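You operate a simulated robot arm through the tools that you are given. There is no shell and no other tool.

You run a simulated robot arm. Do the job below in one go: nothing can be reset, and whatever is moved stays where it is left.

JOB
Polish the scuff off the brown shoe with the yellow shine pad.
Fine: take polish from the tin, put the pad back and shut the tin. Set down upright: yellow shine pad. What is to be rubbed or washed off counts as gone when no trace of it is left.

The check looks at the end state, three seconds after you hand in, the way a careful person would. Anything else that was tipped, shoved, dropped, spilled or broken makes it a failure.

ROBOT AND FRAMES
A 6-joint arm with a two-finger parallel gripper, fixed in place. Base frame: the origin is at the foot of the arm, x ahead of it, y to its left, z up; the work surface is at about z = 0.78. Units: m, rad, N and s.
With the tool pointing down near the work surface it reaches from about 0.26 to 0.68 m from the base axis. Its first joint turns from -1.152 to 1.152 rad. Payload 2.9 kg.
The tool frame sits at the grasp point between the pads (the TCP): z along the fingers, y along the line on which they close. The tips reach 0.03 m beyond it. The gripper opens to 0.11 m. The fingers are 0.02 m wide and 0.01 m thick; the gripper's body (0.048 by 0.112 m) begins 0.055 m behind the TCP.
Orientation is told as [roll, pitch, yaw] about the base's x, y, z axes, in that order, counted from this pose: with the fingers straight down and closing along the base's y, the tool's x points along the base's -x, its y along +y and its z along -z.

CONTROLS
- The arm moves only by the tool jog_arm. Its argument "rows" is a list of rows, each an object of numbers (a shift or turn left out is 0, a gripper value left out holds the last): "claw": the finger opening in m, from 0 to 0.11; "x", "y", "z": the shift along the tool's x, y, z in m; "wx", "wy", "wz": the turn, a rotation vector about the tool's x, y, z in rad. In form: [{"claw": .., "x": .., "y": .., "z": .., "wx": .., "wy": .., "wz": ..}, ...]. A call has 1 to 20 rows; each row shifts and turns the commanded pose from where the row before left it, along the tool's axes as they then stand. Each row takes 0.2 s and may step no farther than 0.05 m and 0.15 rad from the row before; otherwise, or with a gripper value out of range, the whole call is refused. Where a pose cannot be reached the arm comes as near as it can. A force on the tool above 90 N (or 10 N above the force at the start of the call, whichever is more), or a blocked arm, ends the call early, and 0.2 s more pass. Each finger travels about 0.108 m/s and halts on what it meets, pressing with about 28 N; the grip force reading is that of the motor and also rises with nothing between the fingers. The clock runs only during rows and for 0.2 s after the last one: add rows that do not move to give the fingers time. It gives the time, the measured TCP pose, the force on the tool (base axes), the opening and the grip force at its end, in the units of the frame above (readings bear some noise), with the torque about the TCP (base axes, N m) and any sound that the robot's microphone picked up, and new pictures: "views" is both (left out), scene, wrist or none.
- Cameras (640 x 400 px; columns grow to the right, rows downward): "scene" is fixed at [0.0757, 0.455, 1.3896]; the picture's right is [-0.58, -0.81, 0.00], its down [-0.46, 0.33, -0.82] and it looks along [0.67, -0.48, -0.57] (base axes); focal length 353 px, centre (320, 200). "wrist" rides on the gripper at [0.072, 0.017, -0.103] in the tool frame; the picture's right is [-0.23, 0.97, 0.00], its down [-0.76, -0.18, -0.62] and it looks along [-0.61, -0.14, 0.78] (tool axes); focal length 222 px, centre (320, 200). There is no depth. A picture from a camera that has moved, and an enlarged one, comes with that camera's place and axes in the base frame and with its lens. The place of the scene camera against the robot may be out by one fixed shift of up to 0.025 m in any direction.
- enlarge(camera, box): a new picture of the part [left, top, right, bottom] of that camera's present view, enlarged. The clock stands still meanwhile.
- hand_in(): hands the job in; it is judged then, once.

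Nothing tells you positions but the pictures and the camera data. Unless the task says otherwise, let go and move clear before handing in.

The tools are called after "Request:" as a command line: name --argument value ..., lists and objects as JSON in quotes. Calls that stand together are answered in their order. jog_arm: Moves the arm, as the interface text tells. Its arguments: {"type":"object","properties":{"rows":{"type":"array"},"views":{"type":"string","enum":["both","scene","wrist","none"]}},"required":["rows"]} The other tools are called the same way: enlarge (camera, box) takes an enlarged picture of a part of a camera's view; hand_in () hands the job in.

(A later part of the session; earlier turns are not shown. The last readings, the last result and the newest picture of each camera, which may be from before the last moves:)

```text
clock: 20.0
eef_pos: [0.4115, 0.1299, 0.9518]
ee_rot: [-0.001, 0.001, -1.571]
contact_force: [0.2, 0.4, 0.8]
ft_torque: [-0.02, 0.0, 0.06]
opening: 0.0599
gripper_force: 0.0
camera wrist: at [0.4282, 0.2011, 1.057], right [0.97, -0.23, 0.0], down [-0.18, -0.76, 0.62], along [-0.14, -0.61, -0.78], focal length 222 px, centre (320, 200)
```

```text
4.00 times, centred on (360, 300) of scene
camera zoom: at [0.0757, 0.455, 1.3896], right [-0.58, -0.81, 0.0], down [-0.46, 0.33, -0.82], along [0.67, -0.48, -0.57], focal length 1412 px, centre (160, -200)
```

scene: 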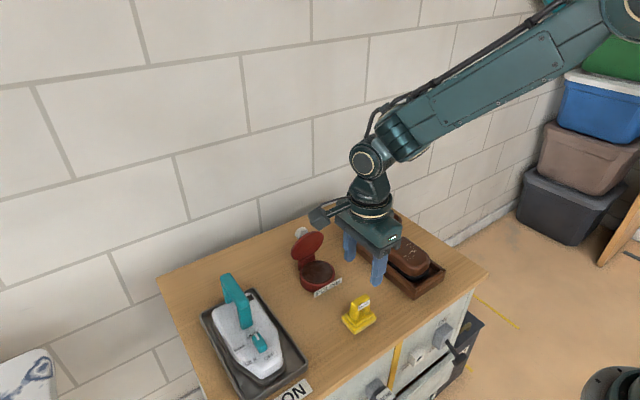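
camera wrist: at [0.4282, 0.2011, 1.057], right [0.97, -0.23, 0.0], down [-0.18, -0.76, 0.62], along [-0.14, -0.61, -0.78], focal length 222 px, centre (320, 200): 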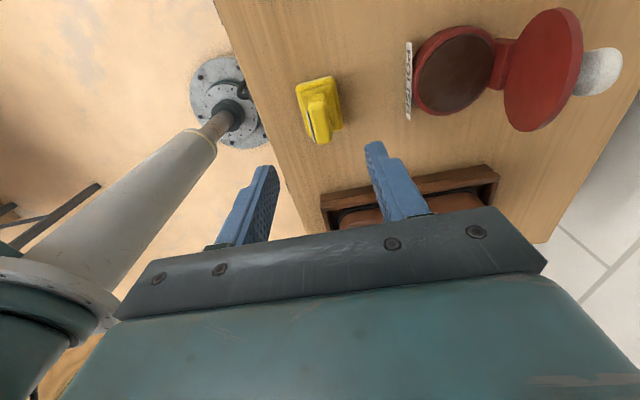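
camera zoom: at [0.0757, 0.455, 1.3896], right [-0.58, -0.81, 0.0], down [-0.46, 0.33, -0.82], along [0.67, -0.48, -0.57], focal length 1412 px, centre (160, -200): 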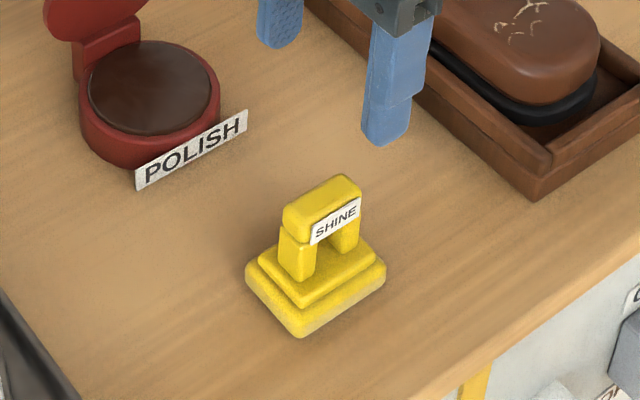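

The wrist turned cleanly, and the handle is now around (0.411, 0.1245). I'll descend with the fingers on the front and back of the bar and check.

Request:
jog_arm --rows '[{"x": -0.005, "z": 0.034}, {"z": 0.036}, {"z": 0.036}, {}]'

Request:
enlarge --camera "wrist" --box '[220, 80, 420, 220]'

Request:
enlarge --camera "scene" --box '[310, 250, 410, 350]'

```text
clock: 21.0
eef_pos: [0.408, 0.1274, 0.8439]
ee_rot: [0.001, -0.001, -1.57]
contact_force: [-0.5, 0.8, 0.2]
ft_torque: [0.01, 0.04, 0.02]
opening: 0.06
gripper_force: 0.1
camera wrist: at [0.4253, 0.1989, 0.9489], right [0.97, -0.23, 0.0], down [-0.18, -0.76, 0.62], along [-0.14, -0.61, -0.78], focal length 222 px, centre (320, 200)
```

scene: 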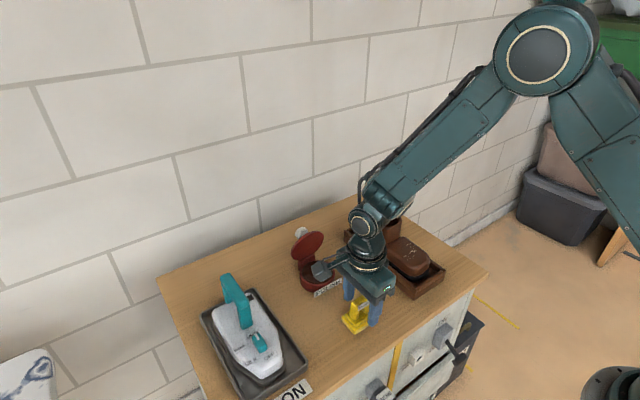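
wrist: 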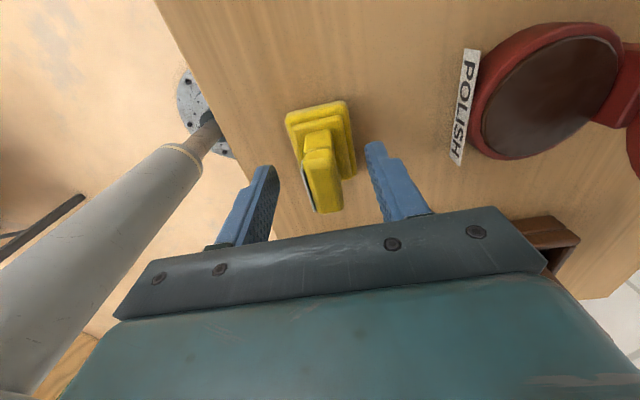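

```text
2.86 times, centred on (320, 150) of wrist
camera zoom: at [0.4253, 0.1989, 0.9489], right [0.97, -0.23, 0.0], down [-0.18, -0.76, 0.62], along [-0.14, -0.61, -0.78], focal length 635 px, centre (320, 343)
```

zoom: 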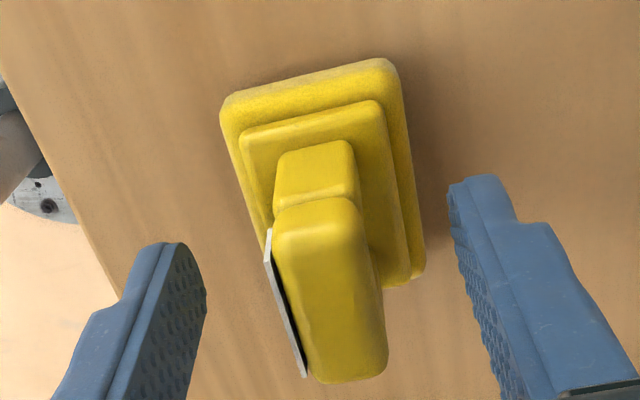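

```text
4.00 times, centred on (360, 300) of scene
camera zoom: at [0.0757, 0.455, 1.3896], right [-0.58, -0.81, 0.0], down [-0.46, 0.33, -0.82], along [0.67, -0.48, -0.57], focal length 1412 px, centre (160, -200)
```

zoom: 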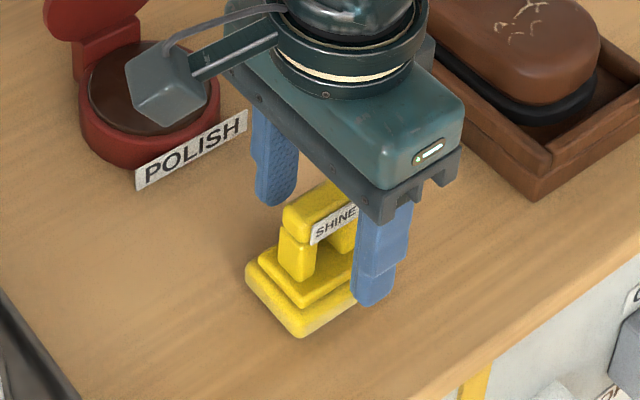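

The bar is about 2.5 mm off in both directions from the grasp centre. I'll correct, lower slightly for more contact, close, and make only a small test lift.

Request:
jog_arm --rows '[{"x": 0.0025, "y": 0.0025, "z": 0.004}, {}, {"claw": 0.035}, {"claw": 0.025}, {"claw": 0.0}, {}, {}, {}]'

Request:
enlarge --camera "wrist" --box '[220, 80, 420, 220]'

Request:
enlarge --camera "scene" --box '[310, 250, 410, 350]'

```text
clock: 22.8
eef_pos: [0.4111, 0.1288, 0.8404]
ee_rot: [0.0, 0.0, -1.57]
contact_force: [0.5, -0.3, 0.8]
ft_torque: [-0.01, -0.01, 0.0]
opening: 0.0174
gripper_force: 27.5
camera wrist: at [0.4286, 0.2006, 0.9458], right [0.97, -0.23, 0.0], down [-0.18, -0.76, 0.62], along [-0.14, -0.61, -0.78], focal length 222 px, centre (320, 200)
```

scene: 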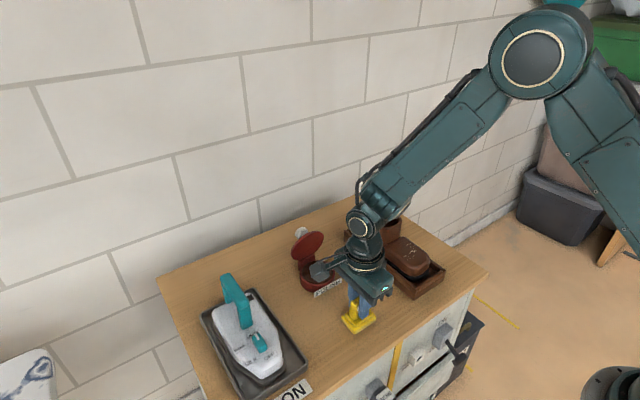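
wrist: 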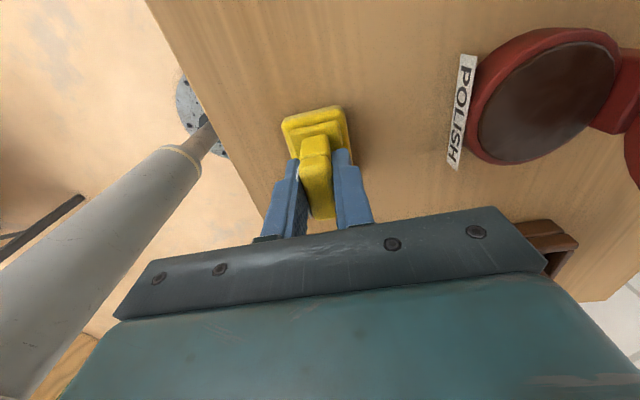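

```text
2.86 times, centred on (320, 150) of wrist
camera zoom: at [0.4286, 0.2006, 0.9458], right [0.97, -0.23, 0.0], down [-0.18, -0.76, 0.62], along [-0.14, -0.61, -0.78], focal length 635 px, centre (320, 343)
```

zoom: 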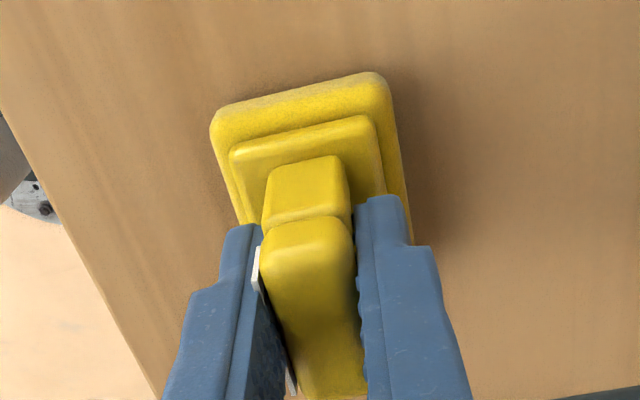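

```text
4.00 times, centred on (360, 300) of scene
camera zoom: at [0.0757, 0.455, 1.3896], right [-0.58, -0.81, 0.0], down [-0.46, 0.33, -0.82], along [0.67, -0.48, -0.57], focal length 1412 px, centre (160, -200)
```

zoom: 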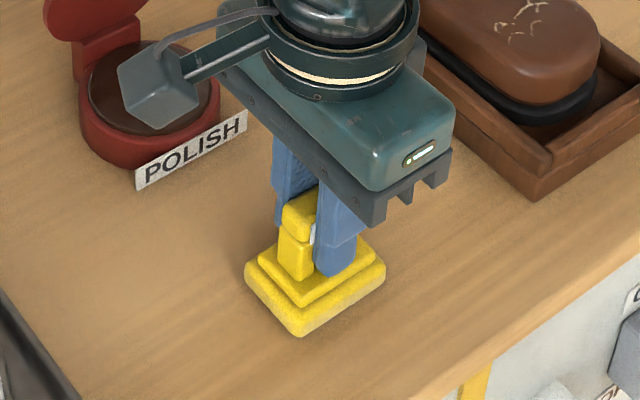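

It's gripped at 0.0174 across the bar. I'll try a slow test lift.

Request:
jog_arm --rows '[{"z": -0.003}, {"z": -0.003}, {"z": -0.004}, {}, {}]'

Request:
enlarge --camera "scene" --box '[310, 250, 410, 350]'

```text
clock: 24.0
eef_pos: [0.4143, 0.1256, 0.852]
ee_rot: [0.0, 0.0, -1.571]
contact_force: [-0.5, -0.2, -0.9]
ft_torque: [0.0, 0.02, -0.01]
opening: 0.0176
gripper_force: 28.1
camera wrist: at [0.4303, 0.1982, 0.9562], right [0.97, -0.23, 0.0], down [-0.18, -0.76, 0.62], along [-0.14, -0.61, -0.78], focal length 222 px, centre (320, 200)
```

scene: 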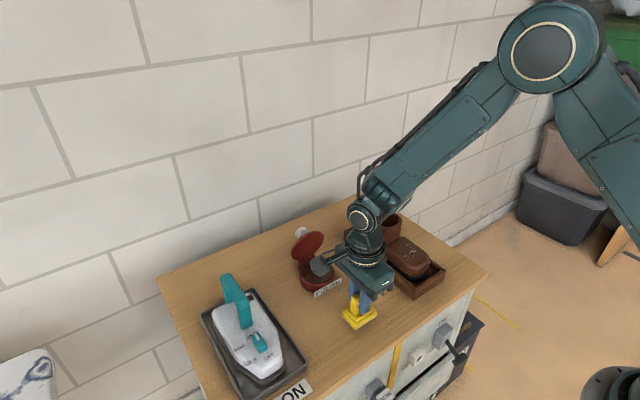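
wrist: 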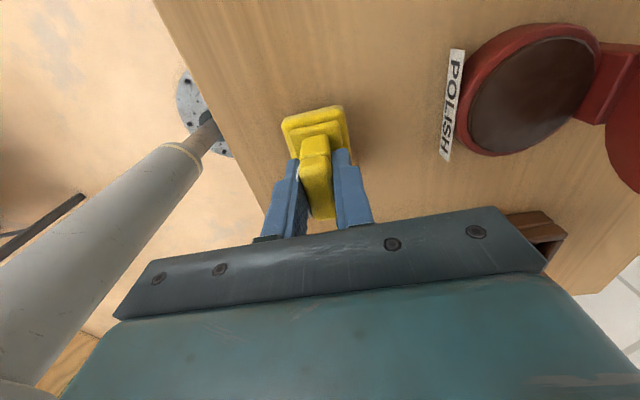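

```text
4.00 times, centred on (360, 300) of scene
camera zoom: at [0.0757, 0.455, 1.3896], right [-0.58, -0.81, 0.0], down [-0.46, 0.33, -0.82], along [0.67, -0.48, -0.57], focal length 1412 px, centre (160, -200)
```

zoom: 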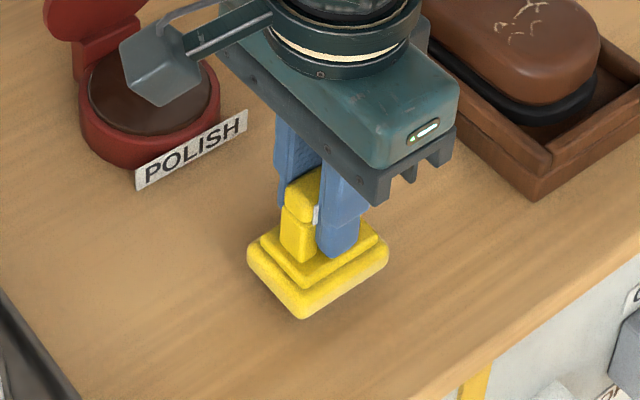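

The pad came up with the gripper. I'll keep lifting gently and compare its position in the fingers.

Request:
jog_arm --rows '[{"z": -0.008}, {"z": -0.012}, {"z": -0.015}, {"z": -0.015}, {"z": -0.01}, {}, {}]'

Request:
enlarge --camera "wrist" --box '[220, 80, 420, 220]'

Request:
enlarge --camera "scene" --box '[290, 210, 410, 330]'

```text
clock: 25.6
eef_pos: [0.4137, 0.1263, 0.9123]
ee_rot: [0.0, 0.001, -1.571]
contact_force: [-0.6, -0.2, -0.4]
ft_torque: [0.02, 0.01, 0.01]
opening: 0.0175
gripper_force: 27.5
camera wrist: at [0.4315, 0.198, 1.0164], right [0.97, -0.23, 0.0], down [-0.18, -0.76, 0.62], along [-0.14, -0.61, -0.78], focal length 222 px, centre (320, 200)
```

scene: 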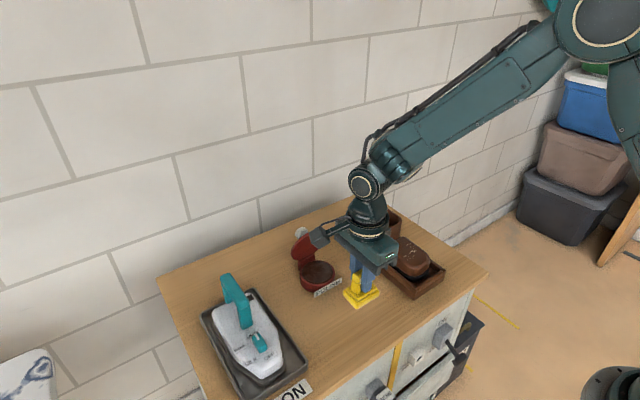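
wrist: 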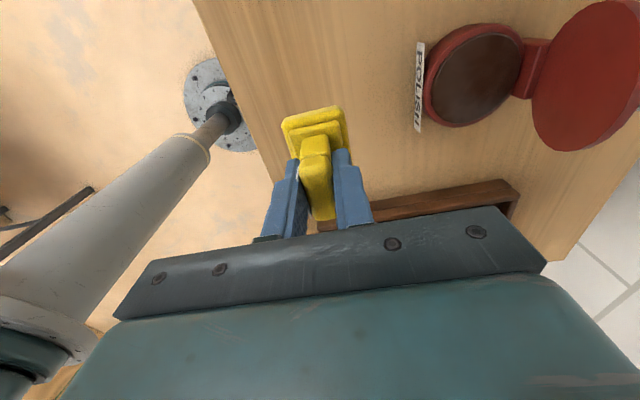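

```text
2.86 times, centred on (320, 150) of wrist
camera zoom: at [0.4315, 0.198, 1.0164], right [0.97, -0.23, 0.0], down [-0.18, -0.76, 0.62], along [-0.14, -0.61, -0.78], focal length 635 px, centre (320, 343)
```

zoom: 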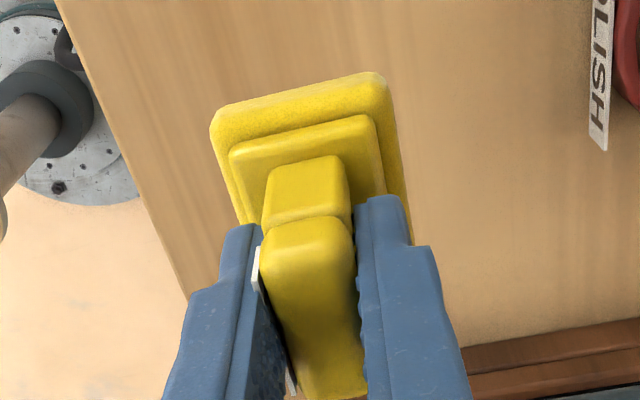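

```text
3.33 times, centred on (350, 270) of scene
camera zoom: at [0.0757, 0.455, 1.3896], right [-0.58, -0.81, 0.0], down [-0.46, 0.33, -0.82], along [0.67, -0.48, -0.57], focal length 1177 px, centre (220, -33)
```

zoom: 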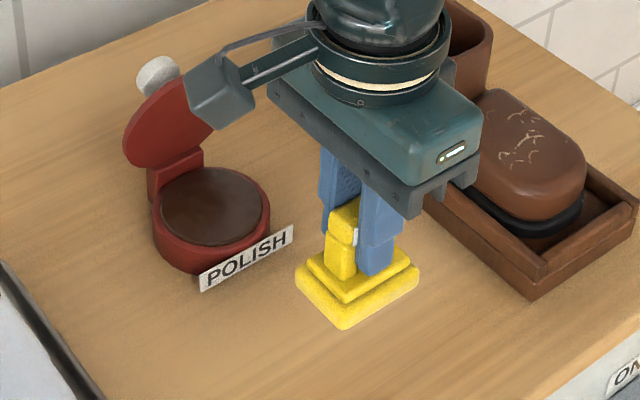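

The pad is held firmly with no slip. Its centre lies about 7 mm toward -y from the grasp point. I'll carry it over the open tin and check alignment before dipping.

Request:
jog_arm --rows '[{"x": 0.002, "y": 0.02, "z": -0.006}, {"x": 0.002, "y": 0.03, "z": -0.006}, {"x": 0.002, "y": 0.03, "z": -0.006}, {"x": 0.002, "y": 0.03}, {"x": 0.0025, "y": 0.024}, {}, {}]'

Request:
enlarge --camera "wrist" --box '[220, 60, 420, 200]'

Request:
enlarge --camera "scene" --box '[270, 190, 390, 310]'

```text
clock: 27.2
eef_pos: [0.5491, 0.1383, 0.9309]
ee_rot: [0.0, 0.001, -1.571]
contact_force: [-1.1, -0.2, -0.3]
ft_torque: [0.0, 0.02, 0.03]
opening: 0.0176
gripper_force: 28.1
camera wrist: at [0.5655, 0.2097, 1.0358], right [0.97, -0.23, 0.0], down [-0.18, -0.76, 0.62], along [-0.14, -0.61, -0.78], focal length 222 px, centre (320, 200)
```

scene: 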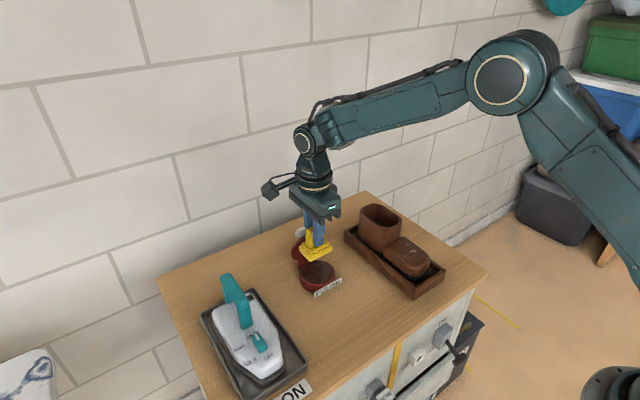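
wrist: 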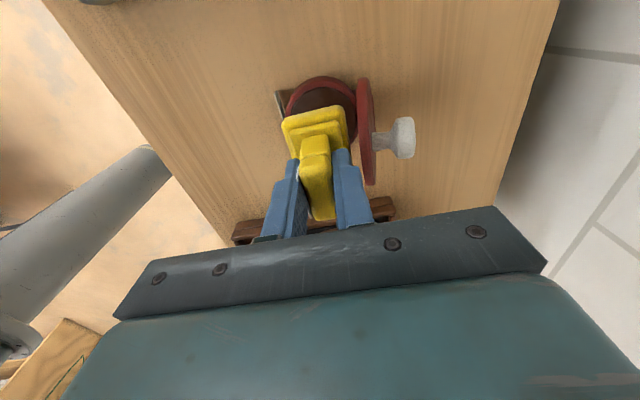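

```text
2.86 times, centred on (320, 130) of wrist
camera zoom: at [0.5655, 0.2097, 1.0358], right [0.97, -0.23, 0.0], down [-0.18, -0.76, 0.62], along [-0.14, -0.61, -0.78], focal length 635 px, centre (320, 400)
```

zoom: 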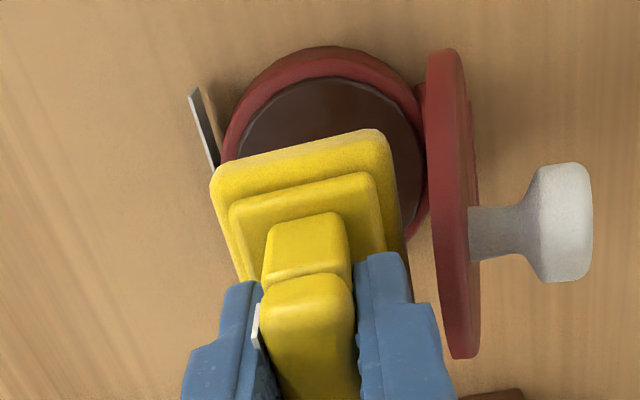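

```text
3.33 times, centred on (330, 250) of scene
camera zoom: at [0.0757, 0.455, 1.3896], right [-0.58, -0.81, 0.0], down [-0.46, 0.33, -0.82], along [0.67, -0.48, -0.57], focal length 1177 px, centre (287, 33)
```

zoom: 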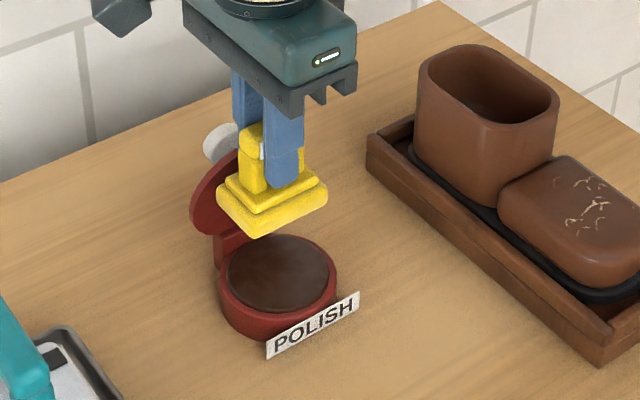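

The pad is above the polish to within about 2 mm, and the gripper body will stay above the lid's top edge. I'll lower it close to the rim first.

Request:
jog_arm --rows '[{"x": -0.002, "y": 0.0015, "z": 0.018}, {"z": 0.018}, {"z": 0.014}, {}, {}]'

Request:
enlarge --camera "scene" --box '[270, 190, 390, 310]'

Request:
enlarge --camera "wrist" --box '[220, 60, 420, 200]'

```text
clock: 28.4
eef_pos: [0.549, 0.1349, 0.8785]
ee_rot: [0.0, 0.001, -1.57]
contact_force: [0.7, 0.3, 0.0]
ft_torque: [-0.03, 0.02, -0.02]
opening: 0.0173
gripper_force: 27.9
camera wrist: at [0.5653, 0.2063, 0.9841], right [0.97, -0.23, 0.0], down [-0.18, -0.76, 0.62], along [-0.14, -0.61, -0.78], focal length 222 px, centre (320, 200)
```

scene: 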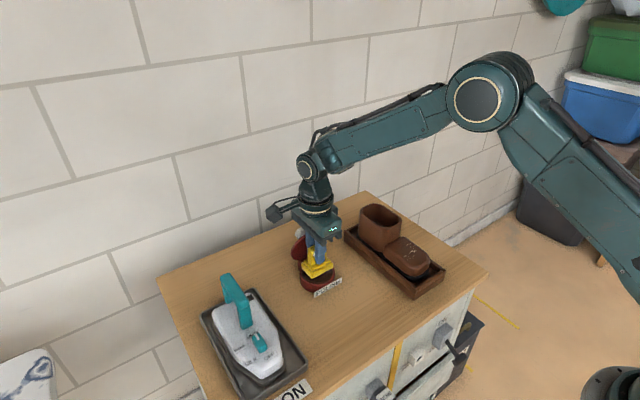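
wrist: 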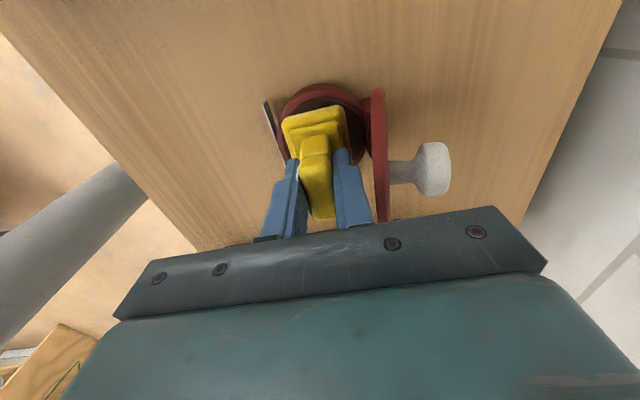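

```text
3.33 times, centred on (330, 250) of scene
camera zoom: at [0.0757, 0.455, 1.3896], right [-0.58, -0.81, 0.0], down [-0.46, 0.33, -0.82], along [0.67, -0.48, -0.57], focal length 1177 px, centre (287, 33)
```

zoom: 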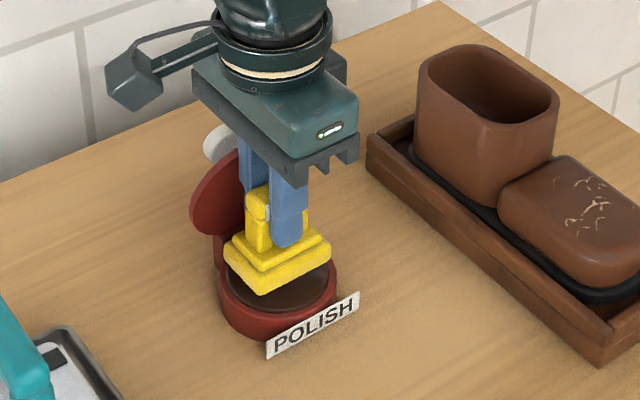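

```text
2.86 times, centred on (320, 130) of wrist
camera zoom: at [0.5653, 0.2063, 0.9841], right [0.97, -0.23, 0.0], down [-0.18, -0.76, 0.62], along [-0.14, -0.61, -0.78], focal length 635 px, centre (320, 400)
```

zoom: 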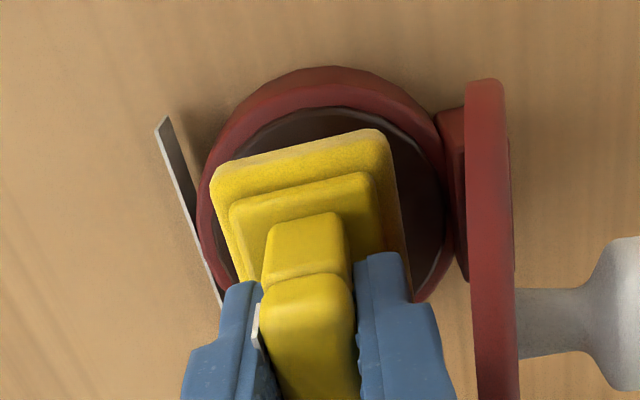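

The pad is centred over the polish to within a few millimetres. I'll trim the position and lower it gently until it touches.

Request:
jog_arm --rows '[{"x": 0.0015, "y": 0.0025, "z": 0.002}, {"z": 0.003}, {"z": 0.003}, {"z": 0.002}, {}]' --views "none"

Request:
enlarge --camera "scene" --box '[285, 225, 355, 295]'

```text
clock: 29.6
eef_pos: [0.5516, 0.1362, 0.8709]
ee_rot: [-0.001, 0.001, -1.57]
contact_force: [-0.5, 0.5, -0.2]
ft_torque: [-0.03, 0.01, 0.02]
opening: 0.0178
gripper_force: 28.4
```

```text
5.71 times, centred on (320, 260) of scene
camera zoom: at [0.0757, 0.455, 1.3896], right [-0.58, -0.81, 0.0], down [-0.46, 0.33, -0.82], along [0.67, -0.48, -0.57], focal length 2017 px, centre (320, -143)
```

zoom: 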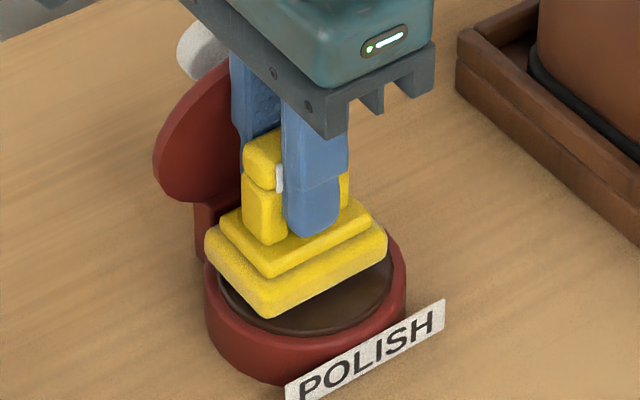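

There's no contact yet. I'll keep lowering in small steps and watch the force.

Request:
jog_arm --rows '[{"z": 0.002}, {"z": 0.002}, {"z": 0.002}, {}]' --views "none"

Request:
enlarge --camera "scene" --box '[285, 225, 355, 295]'

Request:
enlarge --camera "wrist" --box '[220, 60, 420, 200]'

```text
clock: 30.6
eef_pos: [0.5536, 0.1365, 0.8666]
ee_rot: [0.005, 0.001, -1.571]
contact_force: [-4.6, -3.7, 24.9]
ft_torque: [-0.4, 0.32, 0.0]
opening: 0.0177
gripper_force: 28.0
```

```text
5.71 times, centred on (320, 260) of scene
camera zoom: at [0.0752, 0.4548, 1.3897], right [-0.58, -0.81, 0.0], down [-0.46, 0.33, -0.82], along [0.67, -0.48, -0.57], focal length 2017 px, centre (320, -143)
```

zoom: 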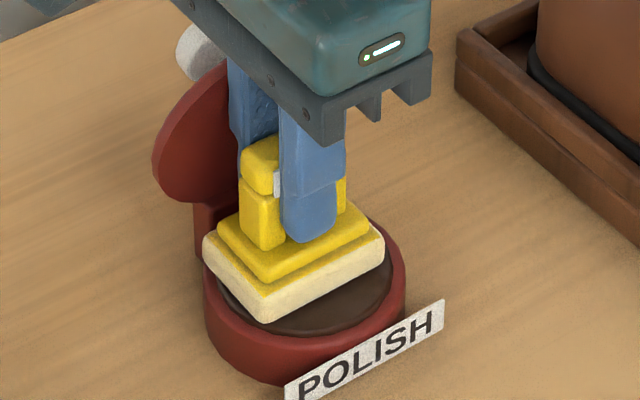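

```text
2.86 times, centred on (320, 130) of wrist
camera zoom: at [0.5691, 0.2077, 0.9722], right [0.97, -0.23, 0.0], down [-0.18, -0.76, 0.62], along [-0.14, -0.61, -0.78], focal length 635 px, centre (320, 400)
```

zoom: 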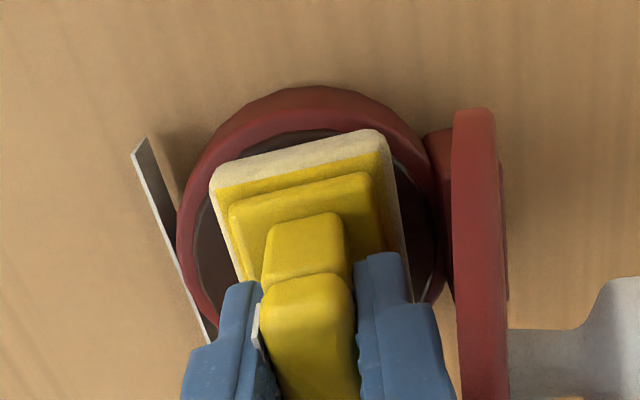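

The pad's base turned cream, so it has taken polish. I'll lift off gently, clear the tin, and carry it back and across toward the shoe toe.

Request:
jog_arm --rows '[{"z": -0.003}, {"z": -0.007}, {"z": -0.02}, {"z": -0.03}, {"z": -0.035}, {"y": -0.035}, {"y": -0.035}, {"y": -0.03}, {}, {}]'

Request:
enlarge --camera "scene" --box '[270, 200, 410, 340]'

Request:
enlarge --camera "wrist" --box '[220, 60, 420, 200]'

```text
clock: 32.8
eef_pos: [0.4517, 0.1354, 0.9564]
ee_rot: [0.0, 0.0, -1.57]
contact_force: [0.8, 0.1, -0.6]
ft_torque: [-0.01, -0.02, 0.03]
opening: 0.0176
gripper_force: 28.5
camera wrist: at [0.4694, 0.2073, 1.062], right [0.97, -0.23, 0.0], down [-0.18, -0.76, 0.62], along [-0.14, -0.61, -0.78], focal length 222 px, centre (320, 200)
```

scene: 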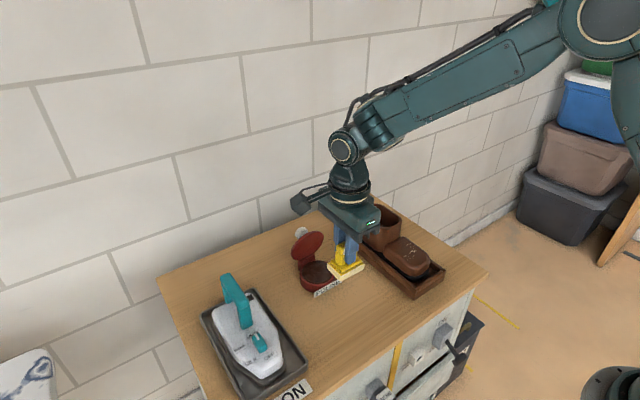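
wrist: 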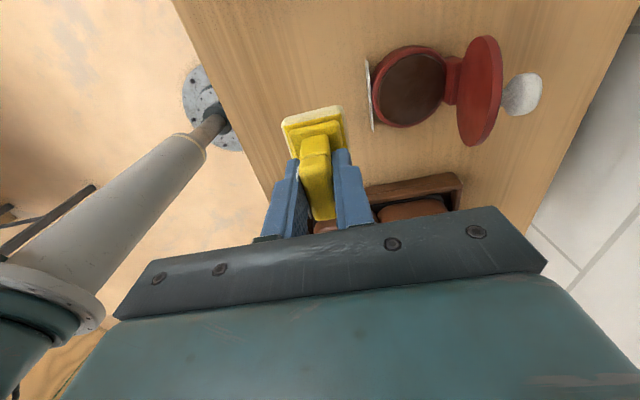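

```text
2.86 times, centred on (340, 270) of scene
camera zoom: at [0.0757, 0.455, 1.3896], right [-0.58, -0.81, 0.0], down [-0.46, 0.33, -0.82], along [0.67, -0.48, -0.57], focal length 1009 px, centre (263, 0)
```

zoom: 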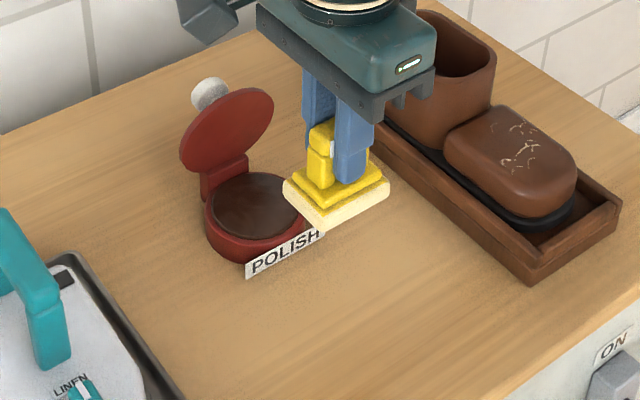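

```text
2.86 times, centred on (320, 130) of wrist
camera zoom: at [0.4694, 0.2073, 1.062], right [0.97, -0.23, 0.0], down [-0.18, -0.76, 0.62], along [-0.14, -0.61, -0.78], focal length 635 px, centre (320, 400)
```

zoom: 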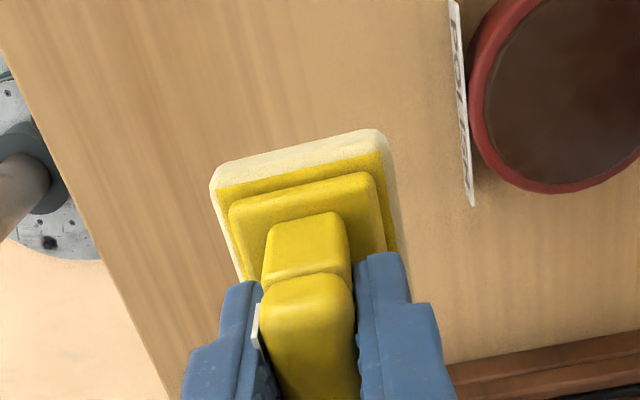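

The pad is loaded and hasn't shifted in the grip. I'll move it across to above the toe.

Request:
jog_arm --rows '[{"x": -0.025}, {"x": -0.038}, {"x": -0.038}, {"x": -0.038}, {"x": -0.038}, {}, {}]'

Request:
enlarge --camera "scene" --box '[330, 170, 470, 310]'

Request:
enlarge --camera "wrist" --box '[200, 40, 440, 220]'

```text
clock: 34.4
eef_pos: [0.4543, -0.0426, 0.9579]
ee_rot: [0.001, 0.001, -1.571]
contact_force: [0.2, -0.2, -1.4]
ft_torque: [-0.02, 0.0, 0.0]
opening: 0.0174
gripper_force: 27.9
camera wrist: at [0.4705, 0.0295, 1.0631], right [0.97, -0.23, 0.0], down [-0.18, -0.76, 0.62], along [-0.14, -0.61, -0.78], focal length 222 px, centre (320, 200)
```

scene: 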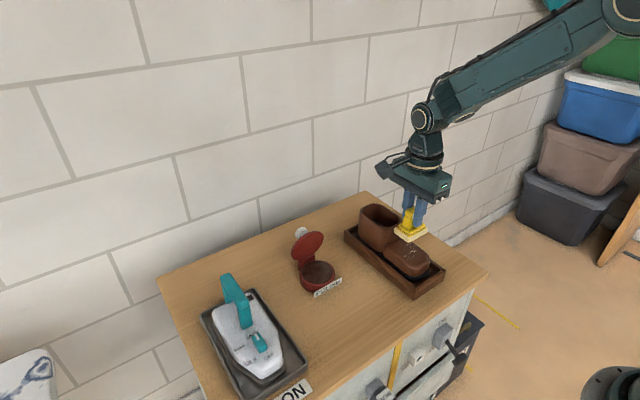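
wrist: 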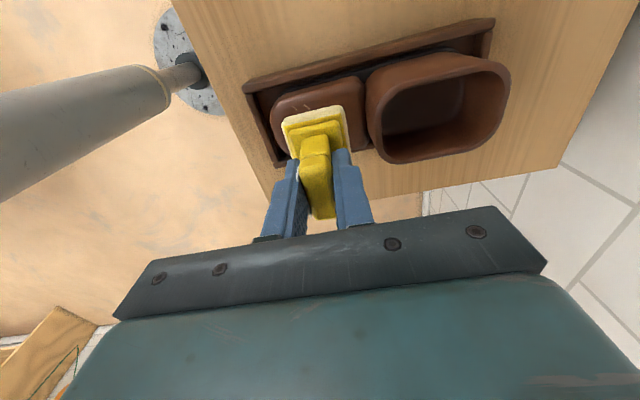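

```text
2.86 times, centred on (400, 240) of scene
camera zoom: at [0.0757, 0.455, 1.3896], right [-0.58, -0.81, 0.0], down [-0.46, 0.33, -0.82], along [0.67, -0.48, -0.57], focal length 1009 px, centre (91, 86)
```

zoom: 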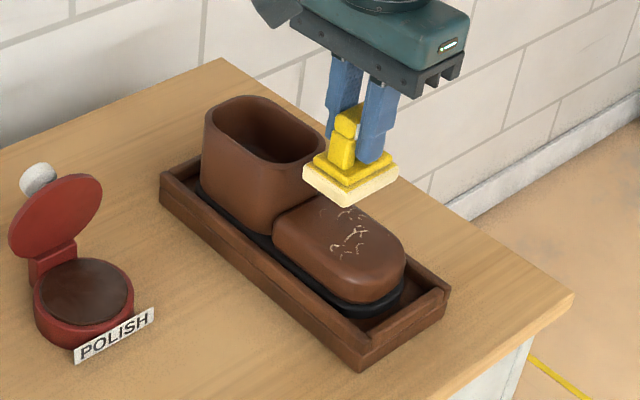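

```text
2.22 times, centred on (320, 130) of wrist
camera zoom: at [0.4705, 0.0295, 1.0631], right [0.97, -0.23, 0.0], down [-0.18, -0.76, 0.62], along [-0.14, -0.61, -0.78], focal length 494 px, centre (320, 356)
```

zoom: 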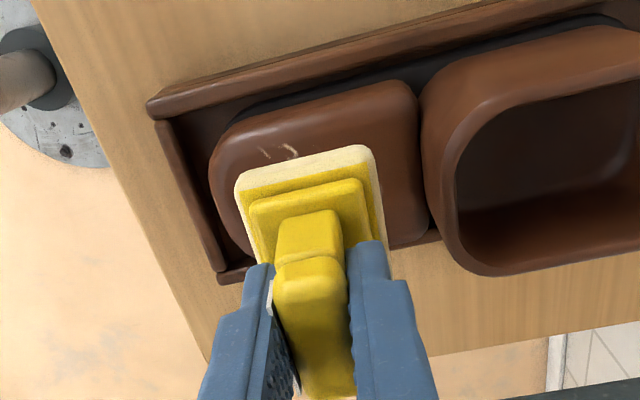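

The pad is above the scuff, with its centre at about (0.453, -0.050). I'll lower it gently until it makes light contact.

Request:
jog_arm --rows '[{"z": 0.012}, {"z": 0.012}, {"z": 0.008}, {}]' --views "none"

Request:
enlarge --camera "scene" --box '[360, 190, 450, 280]'

```text
clock: 35.4
eef_pos: [0.4532, -0.0407, 0.926]
ee_rot: [0.001, 0.001, -1.572]
contact_force: [-0.2, 0.7, -0.8]
ft_torque: [0.01, 0.03, 0.01]
opening: 0.0173
gripper_force: 27.9
```

```text
4.44 times, centred on (405, 235) of scene
camera zoom: at [0.0757, 0.455, 1.3896], right [-0.58, -0.81, 0.0], down [-0.46, 0.33, -0.82], along [0.67, -0.48, -0.57], focal length 1569 px, centre (-58, 44)
```

zoom: 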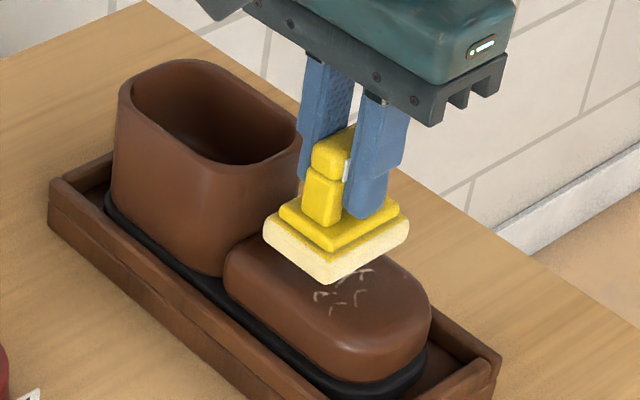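

Request:
jog_arm --rows '[{"z": 0.004}, {"z": 0.003}, {"z": 0.003}, {}]' --views "none"

Request:
enlarge --camera "scene" --box '[360, 190, 450, 280]'

```text
clock: 36.4
eef_pos: [0.453, -0.0405, 0.9168]
ee_rot: [-0.001, 0.0, -1.571]
contact_force: [0.1, -1.1, -0.1]
ft_torque: [0.03, -0.05, 0.03]
opening: 0.0174
gripper_force: 28.2
```

```text
4.44 times, centred on (405, 235) of scene
camera zoom: at [0.0757, 0.455, 1.3896], right [-0.58, -0.81, 0.0], down [-0.46, 0.33, -0.82], along [0.67, -0.48, -0.57], focal length 1569 px, centre (-58, 44)
```

zoom: 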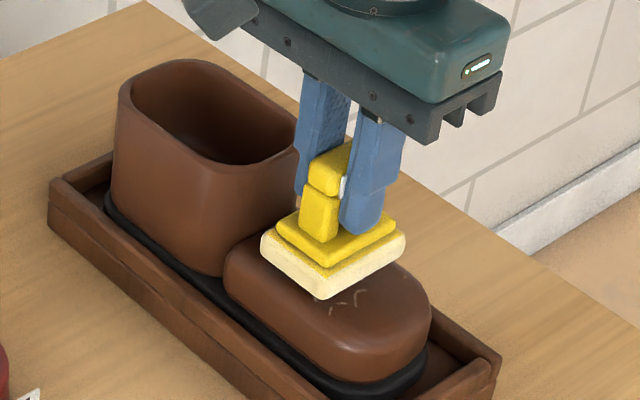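

Request:
jog_arm --rows '[{"z": 0.002}, {"z": 0.002}, {"z": 0.002}, {}]' --views "none"

Request:
enlarge --camera "scene" --box '[360, 190, 450, 280]'

```text
clock: 37.4
eef_pos: [0.4532, -0.0412, 0.9116]
ee_rot: [0.0, 0.0, -1.571]
contact_force: [0.5, 0.4, -0.4]
ft_torque: [-0.02, 0.0, -0.01]
opening: 0.0173
gripper_force: 28.3
```

```text
4.44 times, centred on (405, 235) of scene
camera zoom: at [0.0757, 0.455, 1.3896], right [-0.58, -0.81, 0.0], down [-0.46, 0.33, -0.82], along [0.67, -0.48, -0.57], focal length 1569 px, centre (-58, 44)
```

zoom: 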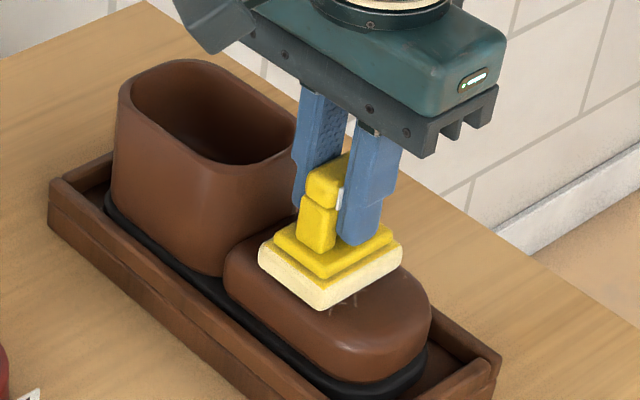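

There's still a small gap, so I'll continue in fine steps.

Request:
jog_arm --rows '[{"z": 0.0015}, {"z": 0.0015}, {}]' --views "none"

```text
clock: 38.2
eef_pos: [0.4529, -0.0395, 0.9083]
ee_rot: [0.001, -0.001, -1.57]
contact_force: [-0.6, -0.4, 0.2]
ft_torque: [-0.02, 0.0, -0.01]
opening: 0.0177
gripper_force: 28.1
```

Request:
jog_arm --rows '[{"z": 0.0015}, {"z": 0.0015}, {}]' --views "none"

Request:
enlarge --camera "scene" --box '[360, 190, 450, 280]'

```text
clock: 39.0
eef_pos: [0.4521, -0.0381, 0.9061]
ee_rot: [0.001, 0.001, -1.571]
contact_force: [-1.0, -0.3, 5.5]
ft_torque: [0.05, 0.05, 0.02]
opening: 0.0176
gripper_force: 28.1
```

```text
4.44 times, centred on (405, 235) of scene
camera zoom: at [0.0756, 0.455, 1.3896], right [-0.58, -0.81, 0.0], down [-0.46, 0.33, -0.82], along [0.67, -0.48, -0.57], focal length 1569 px, centre (-58, 44)
```

zoom: 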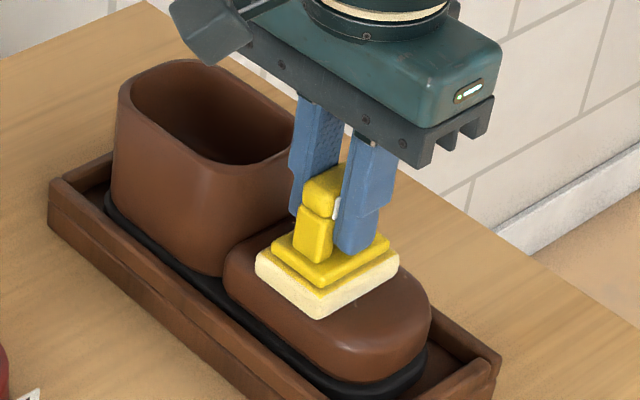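

Contact is light, about 5.5 N, with the toe top at z≈0.845. I'll rub back and forth along the shoe's length.

Request:
jog_arm --rows '[{"y": 0.008}, {"y": 0.008}, {"y": -0.01}, {"y": -0.01}, {"y": -0.01}, {"y": -0.008}, {"y": 0.01}, {"y": 0.01}, {"y": 0.01}, {"y": 0.008}, {"y": -0.01}, {"y": -0.01}, {"y": -0.01}, {"y": -0.008}, {"y": 0.01}, {"y": 0.01}, {"y": 0.002}, {}]' --views "scene"

Request:
enlarge --camera "scene" --box '[360, 190, 450, 280]'

```text
clock: 42.8
eef_pos: [0.4524, -0.0407, 0.9055]
ee_rot: [0.001, 0.001, -1.571]
contact_force: [-0.4, 0.3, -0.1]
ft_torque: [0.01, 0.01, -0.01]
opening: 0.0175
gripper_force: 28.3
```

scene: 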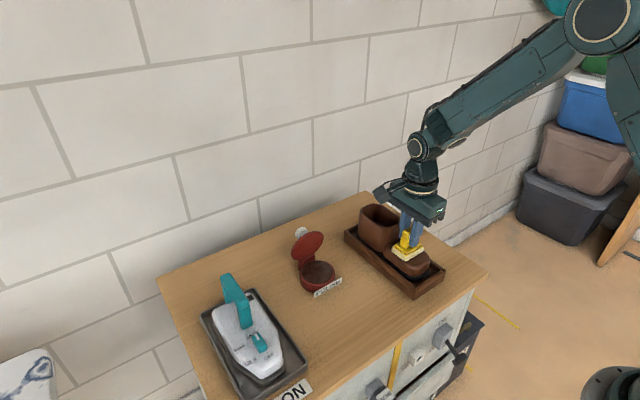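

```text
4.44 times, centred on (405, 235) of scene
camera zoom: at [0.0757, 0.455, 1.3896], right [-0.58, -0.81, 0.0], down [-0.46, 0.33, -0.82], along [0.67, -0.48, -0.57], focal length 1569 px, centre (-58, 44)
```

zoom: 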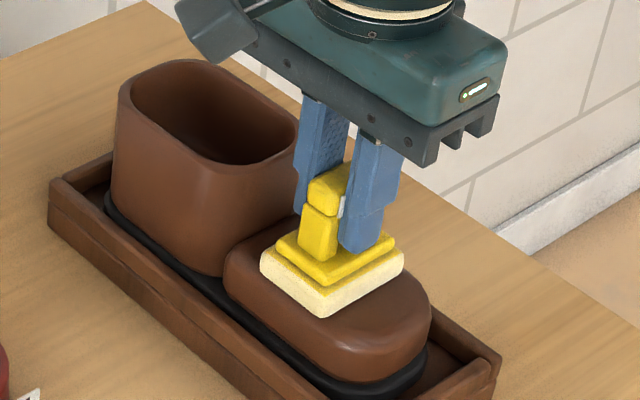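

The force fell back to zero after the strokes. I'll lift off to see what is left of the scuff.

Request:
jog_arm --rows '[{"z": -0.01}, {"z": -0.03}, {"z": -0.03}, {"x": 0.04}, {"x": 0.04}, {"x": 0.04}, {}]'

Request:
enlarge --camera "scene" --box '[360, 190, 450, 280]'

Request:
enlarge --camera "wrist" --box '[200, 60, 440, 220]'

```text
clock: 44.4
eef_pos: [0.4522, 0.0806, 0.972]
ee_rot: [0.001, 0.001, -1.571]
contact_force: [0.0, 0.5, -1.2]
ft_torque: [-0.01, 0.0, -0.01]
opening: 0.0175
gripper_force: 28.0
camera wrist: at [0.4689, 0.1515, 1.0777], right [0.97, -0.23, 0.0], down [-0.18, -0.76, 0.62], along [-0.14, -0.61, -0.78], focal length 222 px, centre (320, 200)
```

scene: 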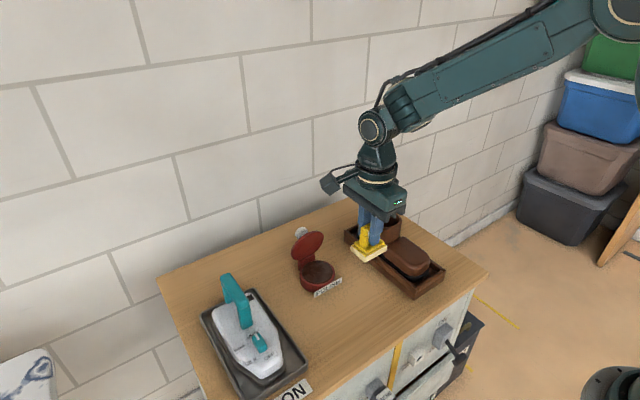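
wrist: 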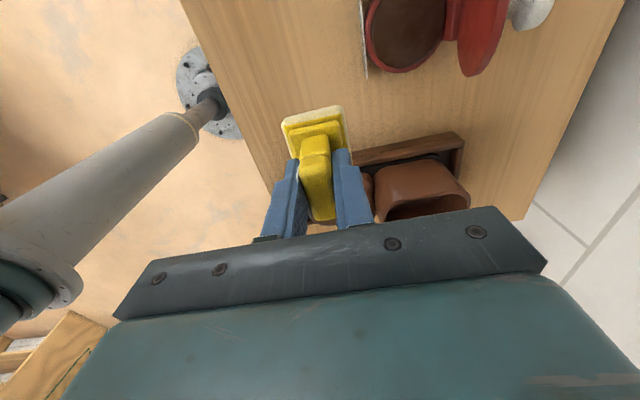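

```text
4.44 times, centred on (405, 235) of scene
camera zoom: at [0.0757, 0.455, 1.3896], right [-0.58, -0.81, 0.0], down [-0.46, 0.33, -0.82], along [0.67, -0.48, -0.57], focal length 1569 px, centre (-58, 44)
```

zoom: 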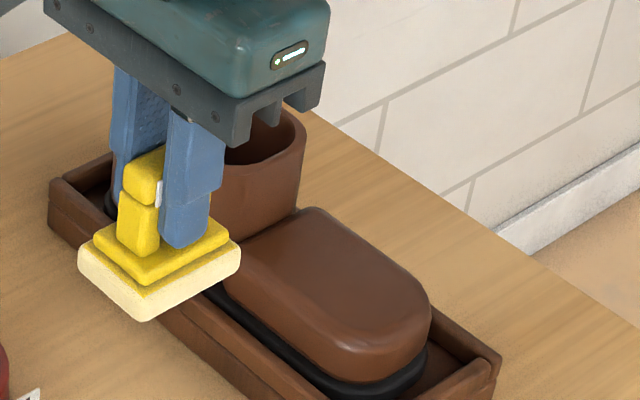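

```text
2.50 times, centred on (320, 140) of wrist
camera zoom: at [0.4689, 0.1515, 1.0777], right [0.97, -0.23, 0.0], down [-0.18, -0.76, 0.62], along [-0.14, -0.61, -0.78], focal length 555 px, centre (320, 350)
```

zoom: 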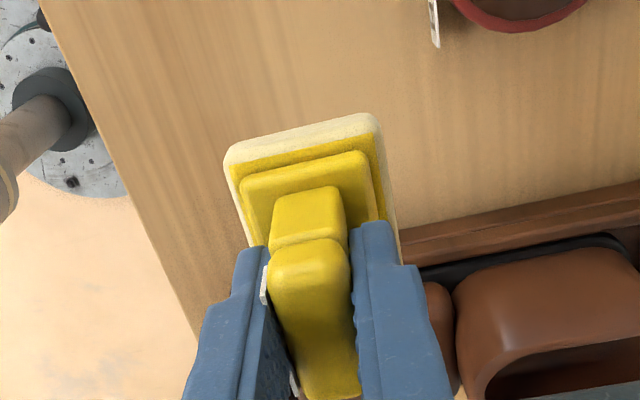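

The scuff looks gone from this angle. I'll enlarge further to look for faint traces.

Request:
enlarge --camera "scene" --box '[390, 230, 430, 270]'

Request:
enlarge --camera "scene" --box '[340, 190, 450, 300]'

```text
10.00 times, centred on (410, 250) of scene
camera zoom: at [0.0757, 0.455, 1.3896], right [-0.58, -0.81, 0.0], down [-0.46, 0.33, -0.82], along [0.67, -0.48, -0.57], focal length 3530 px, centre (-580, -300)
```

zoom: 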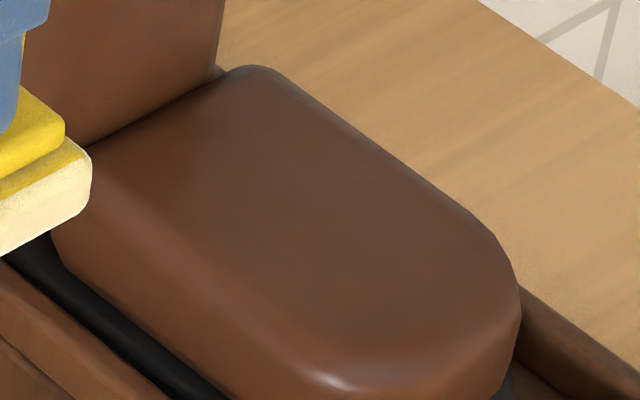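

```text
3.64 times, centred on (395, 245) of scene
camera zoom: at [0.0757, 0.455, 1.3896], right [-0.58, -0.81, 0.0], down [-0.46, 0.33, -0.82], along [0.67, -0.48, -0.57], focal length 1284 px, centre (47, 36)
```

zoom: 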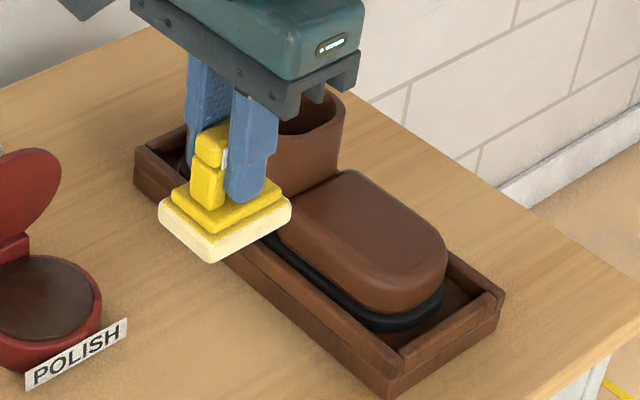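

The scuff is fully gone and the shoe and tray haven't moved. Next I'll bring the pad back above its original spot, around (0.4125, 0.129).

Request:
jog_arm --rows '[{"x": 0.0186, "y": -0.0129, "z": 0.01}, {"x": 0.0186, "y": -0.0129, "z": 0.01}, {"x": 0.0186, "y": -0.0129, "z": 0.01}, {"z": 0.02}, {"z": 0.02}, {"z": 0.02}, {"z": 0.015}, {"z": 0.01}, {}, {}]'

Request:
enlarge --camera "scene" --box '[280, 230, 400, 350]'

Request:
enlarge --camera "wrist" --box '[220, 80, 420, 220]'

```text
clock: 46.6
eef_pos: [0.4125, 0.1342, 0.8576]
ee_rot: [0.001, 0.0, -1.571]
contact_force: [-0.7, 0.7, -1.2]
ft_torque: [0.03, -0.01, 0.0]
opening: 0.0175
gripper_force: 28.0
camera wrist: at [0.4293, 0.2062, 0.9628], right [0.97, -0.23, 0.0], down [-0.18, -0.76, 0.62], along [-0.14, -0.61, -0.78], focal length 222 px, centre (320, 200)
```

scene: 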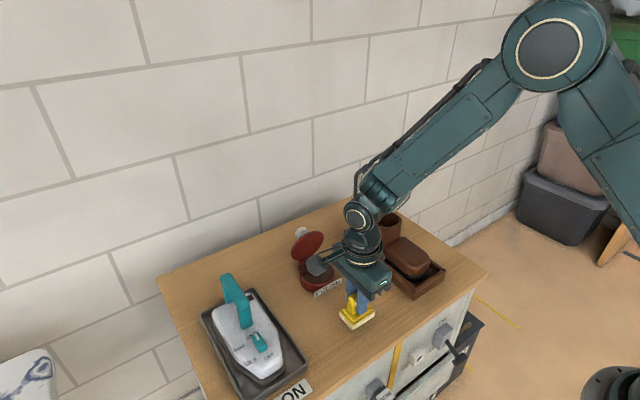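
wrist: 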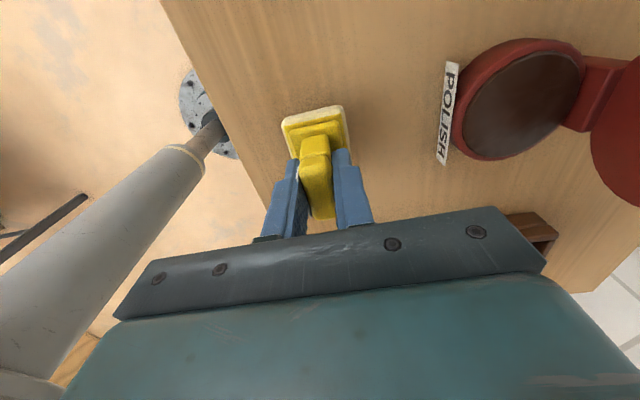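

```text
3.33 times, centred on (340, 290) of scene
camera zoom: at [0.0757, 0.455, 1.3896], right [-0.58, -0.81, 0.0], down [-0.46, 0.33, -0.82], along [0.67, -0.48, -0.57], focal length 1177 px, centre (253, -100)
```

zoom: 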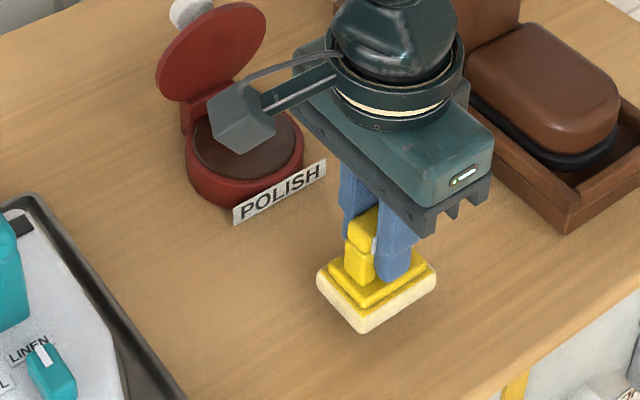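

```text
2.86 times, centred on (320, 150) of wrist
camera zoom: at [0.4293, 0.2062, 0.9628], right [0.97, -0.23, 0.0], down [-0.18, -0.76, 0.62], along [-0.14, -0.61, -0.78], focal length 635 px, centre (320, 343)
```

zoom: 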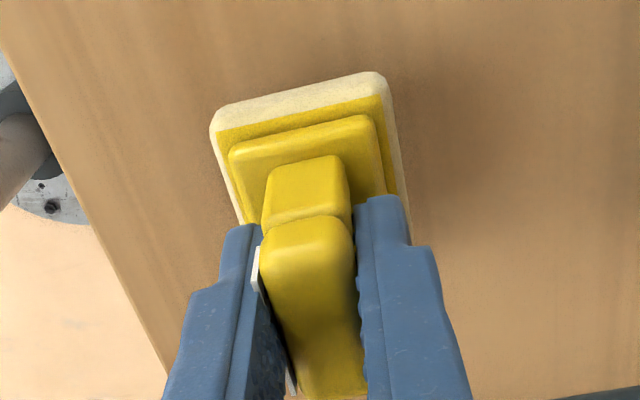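

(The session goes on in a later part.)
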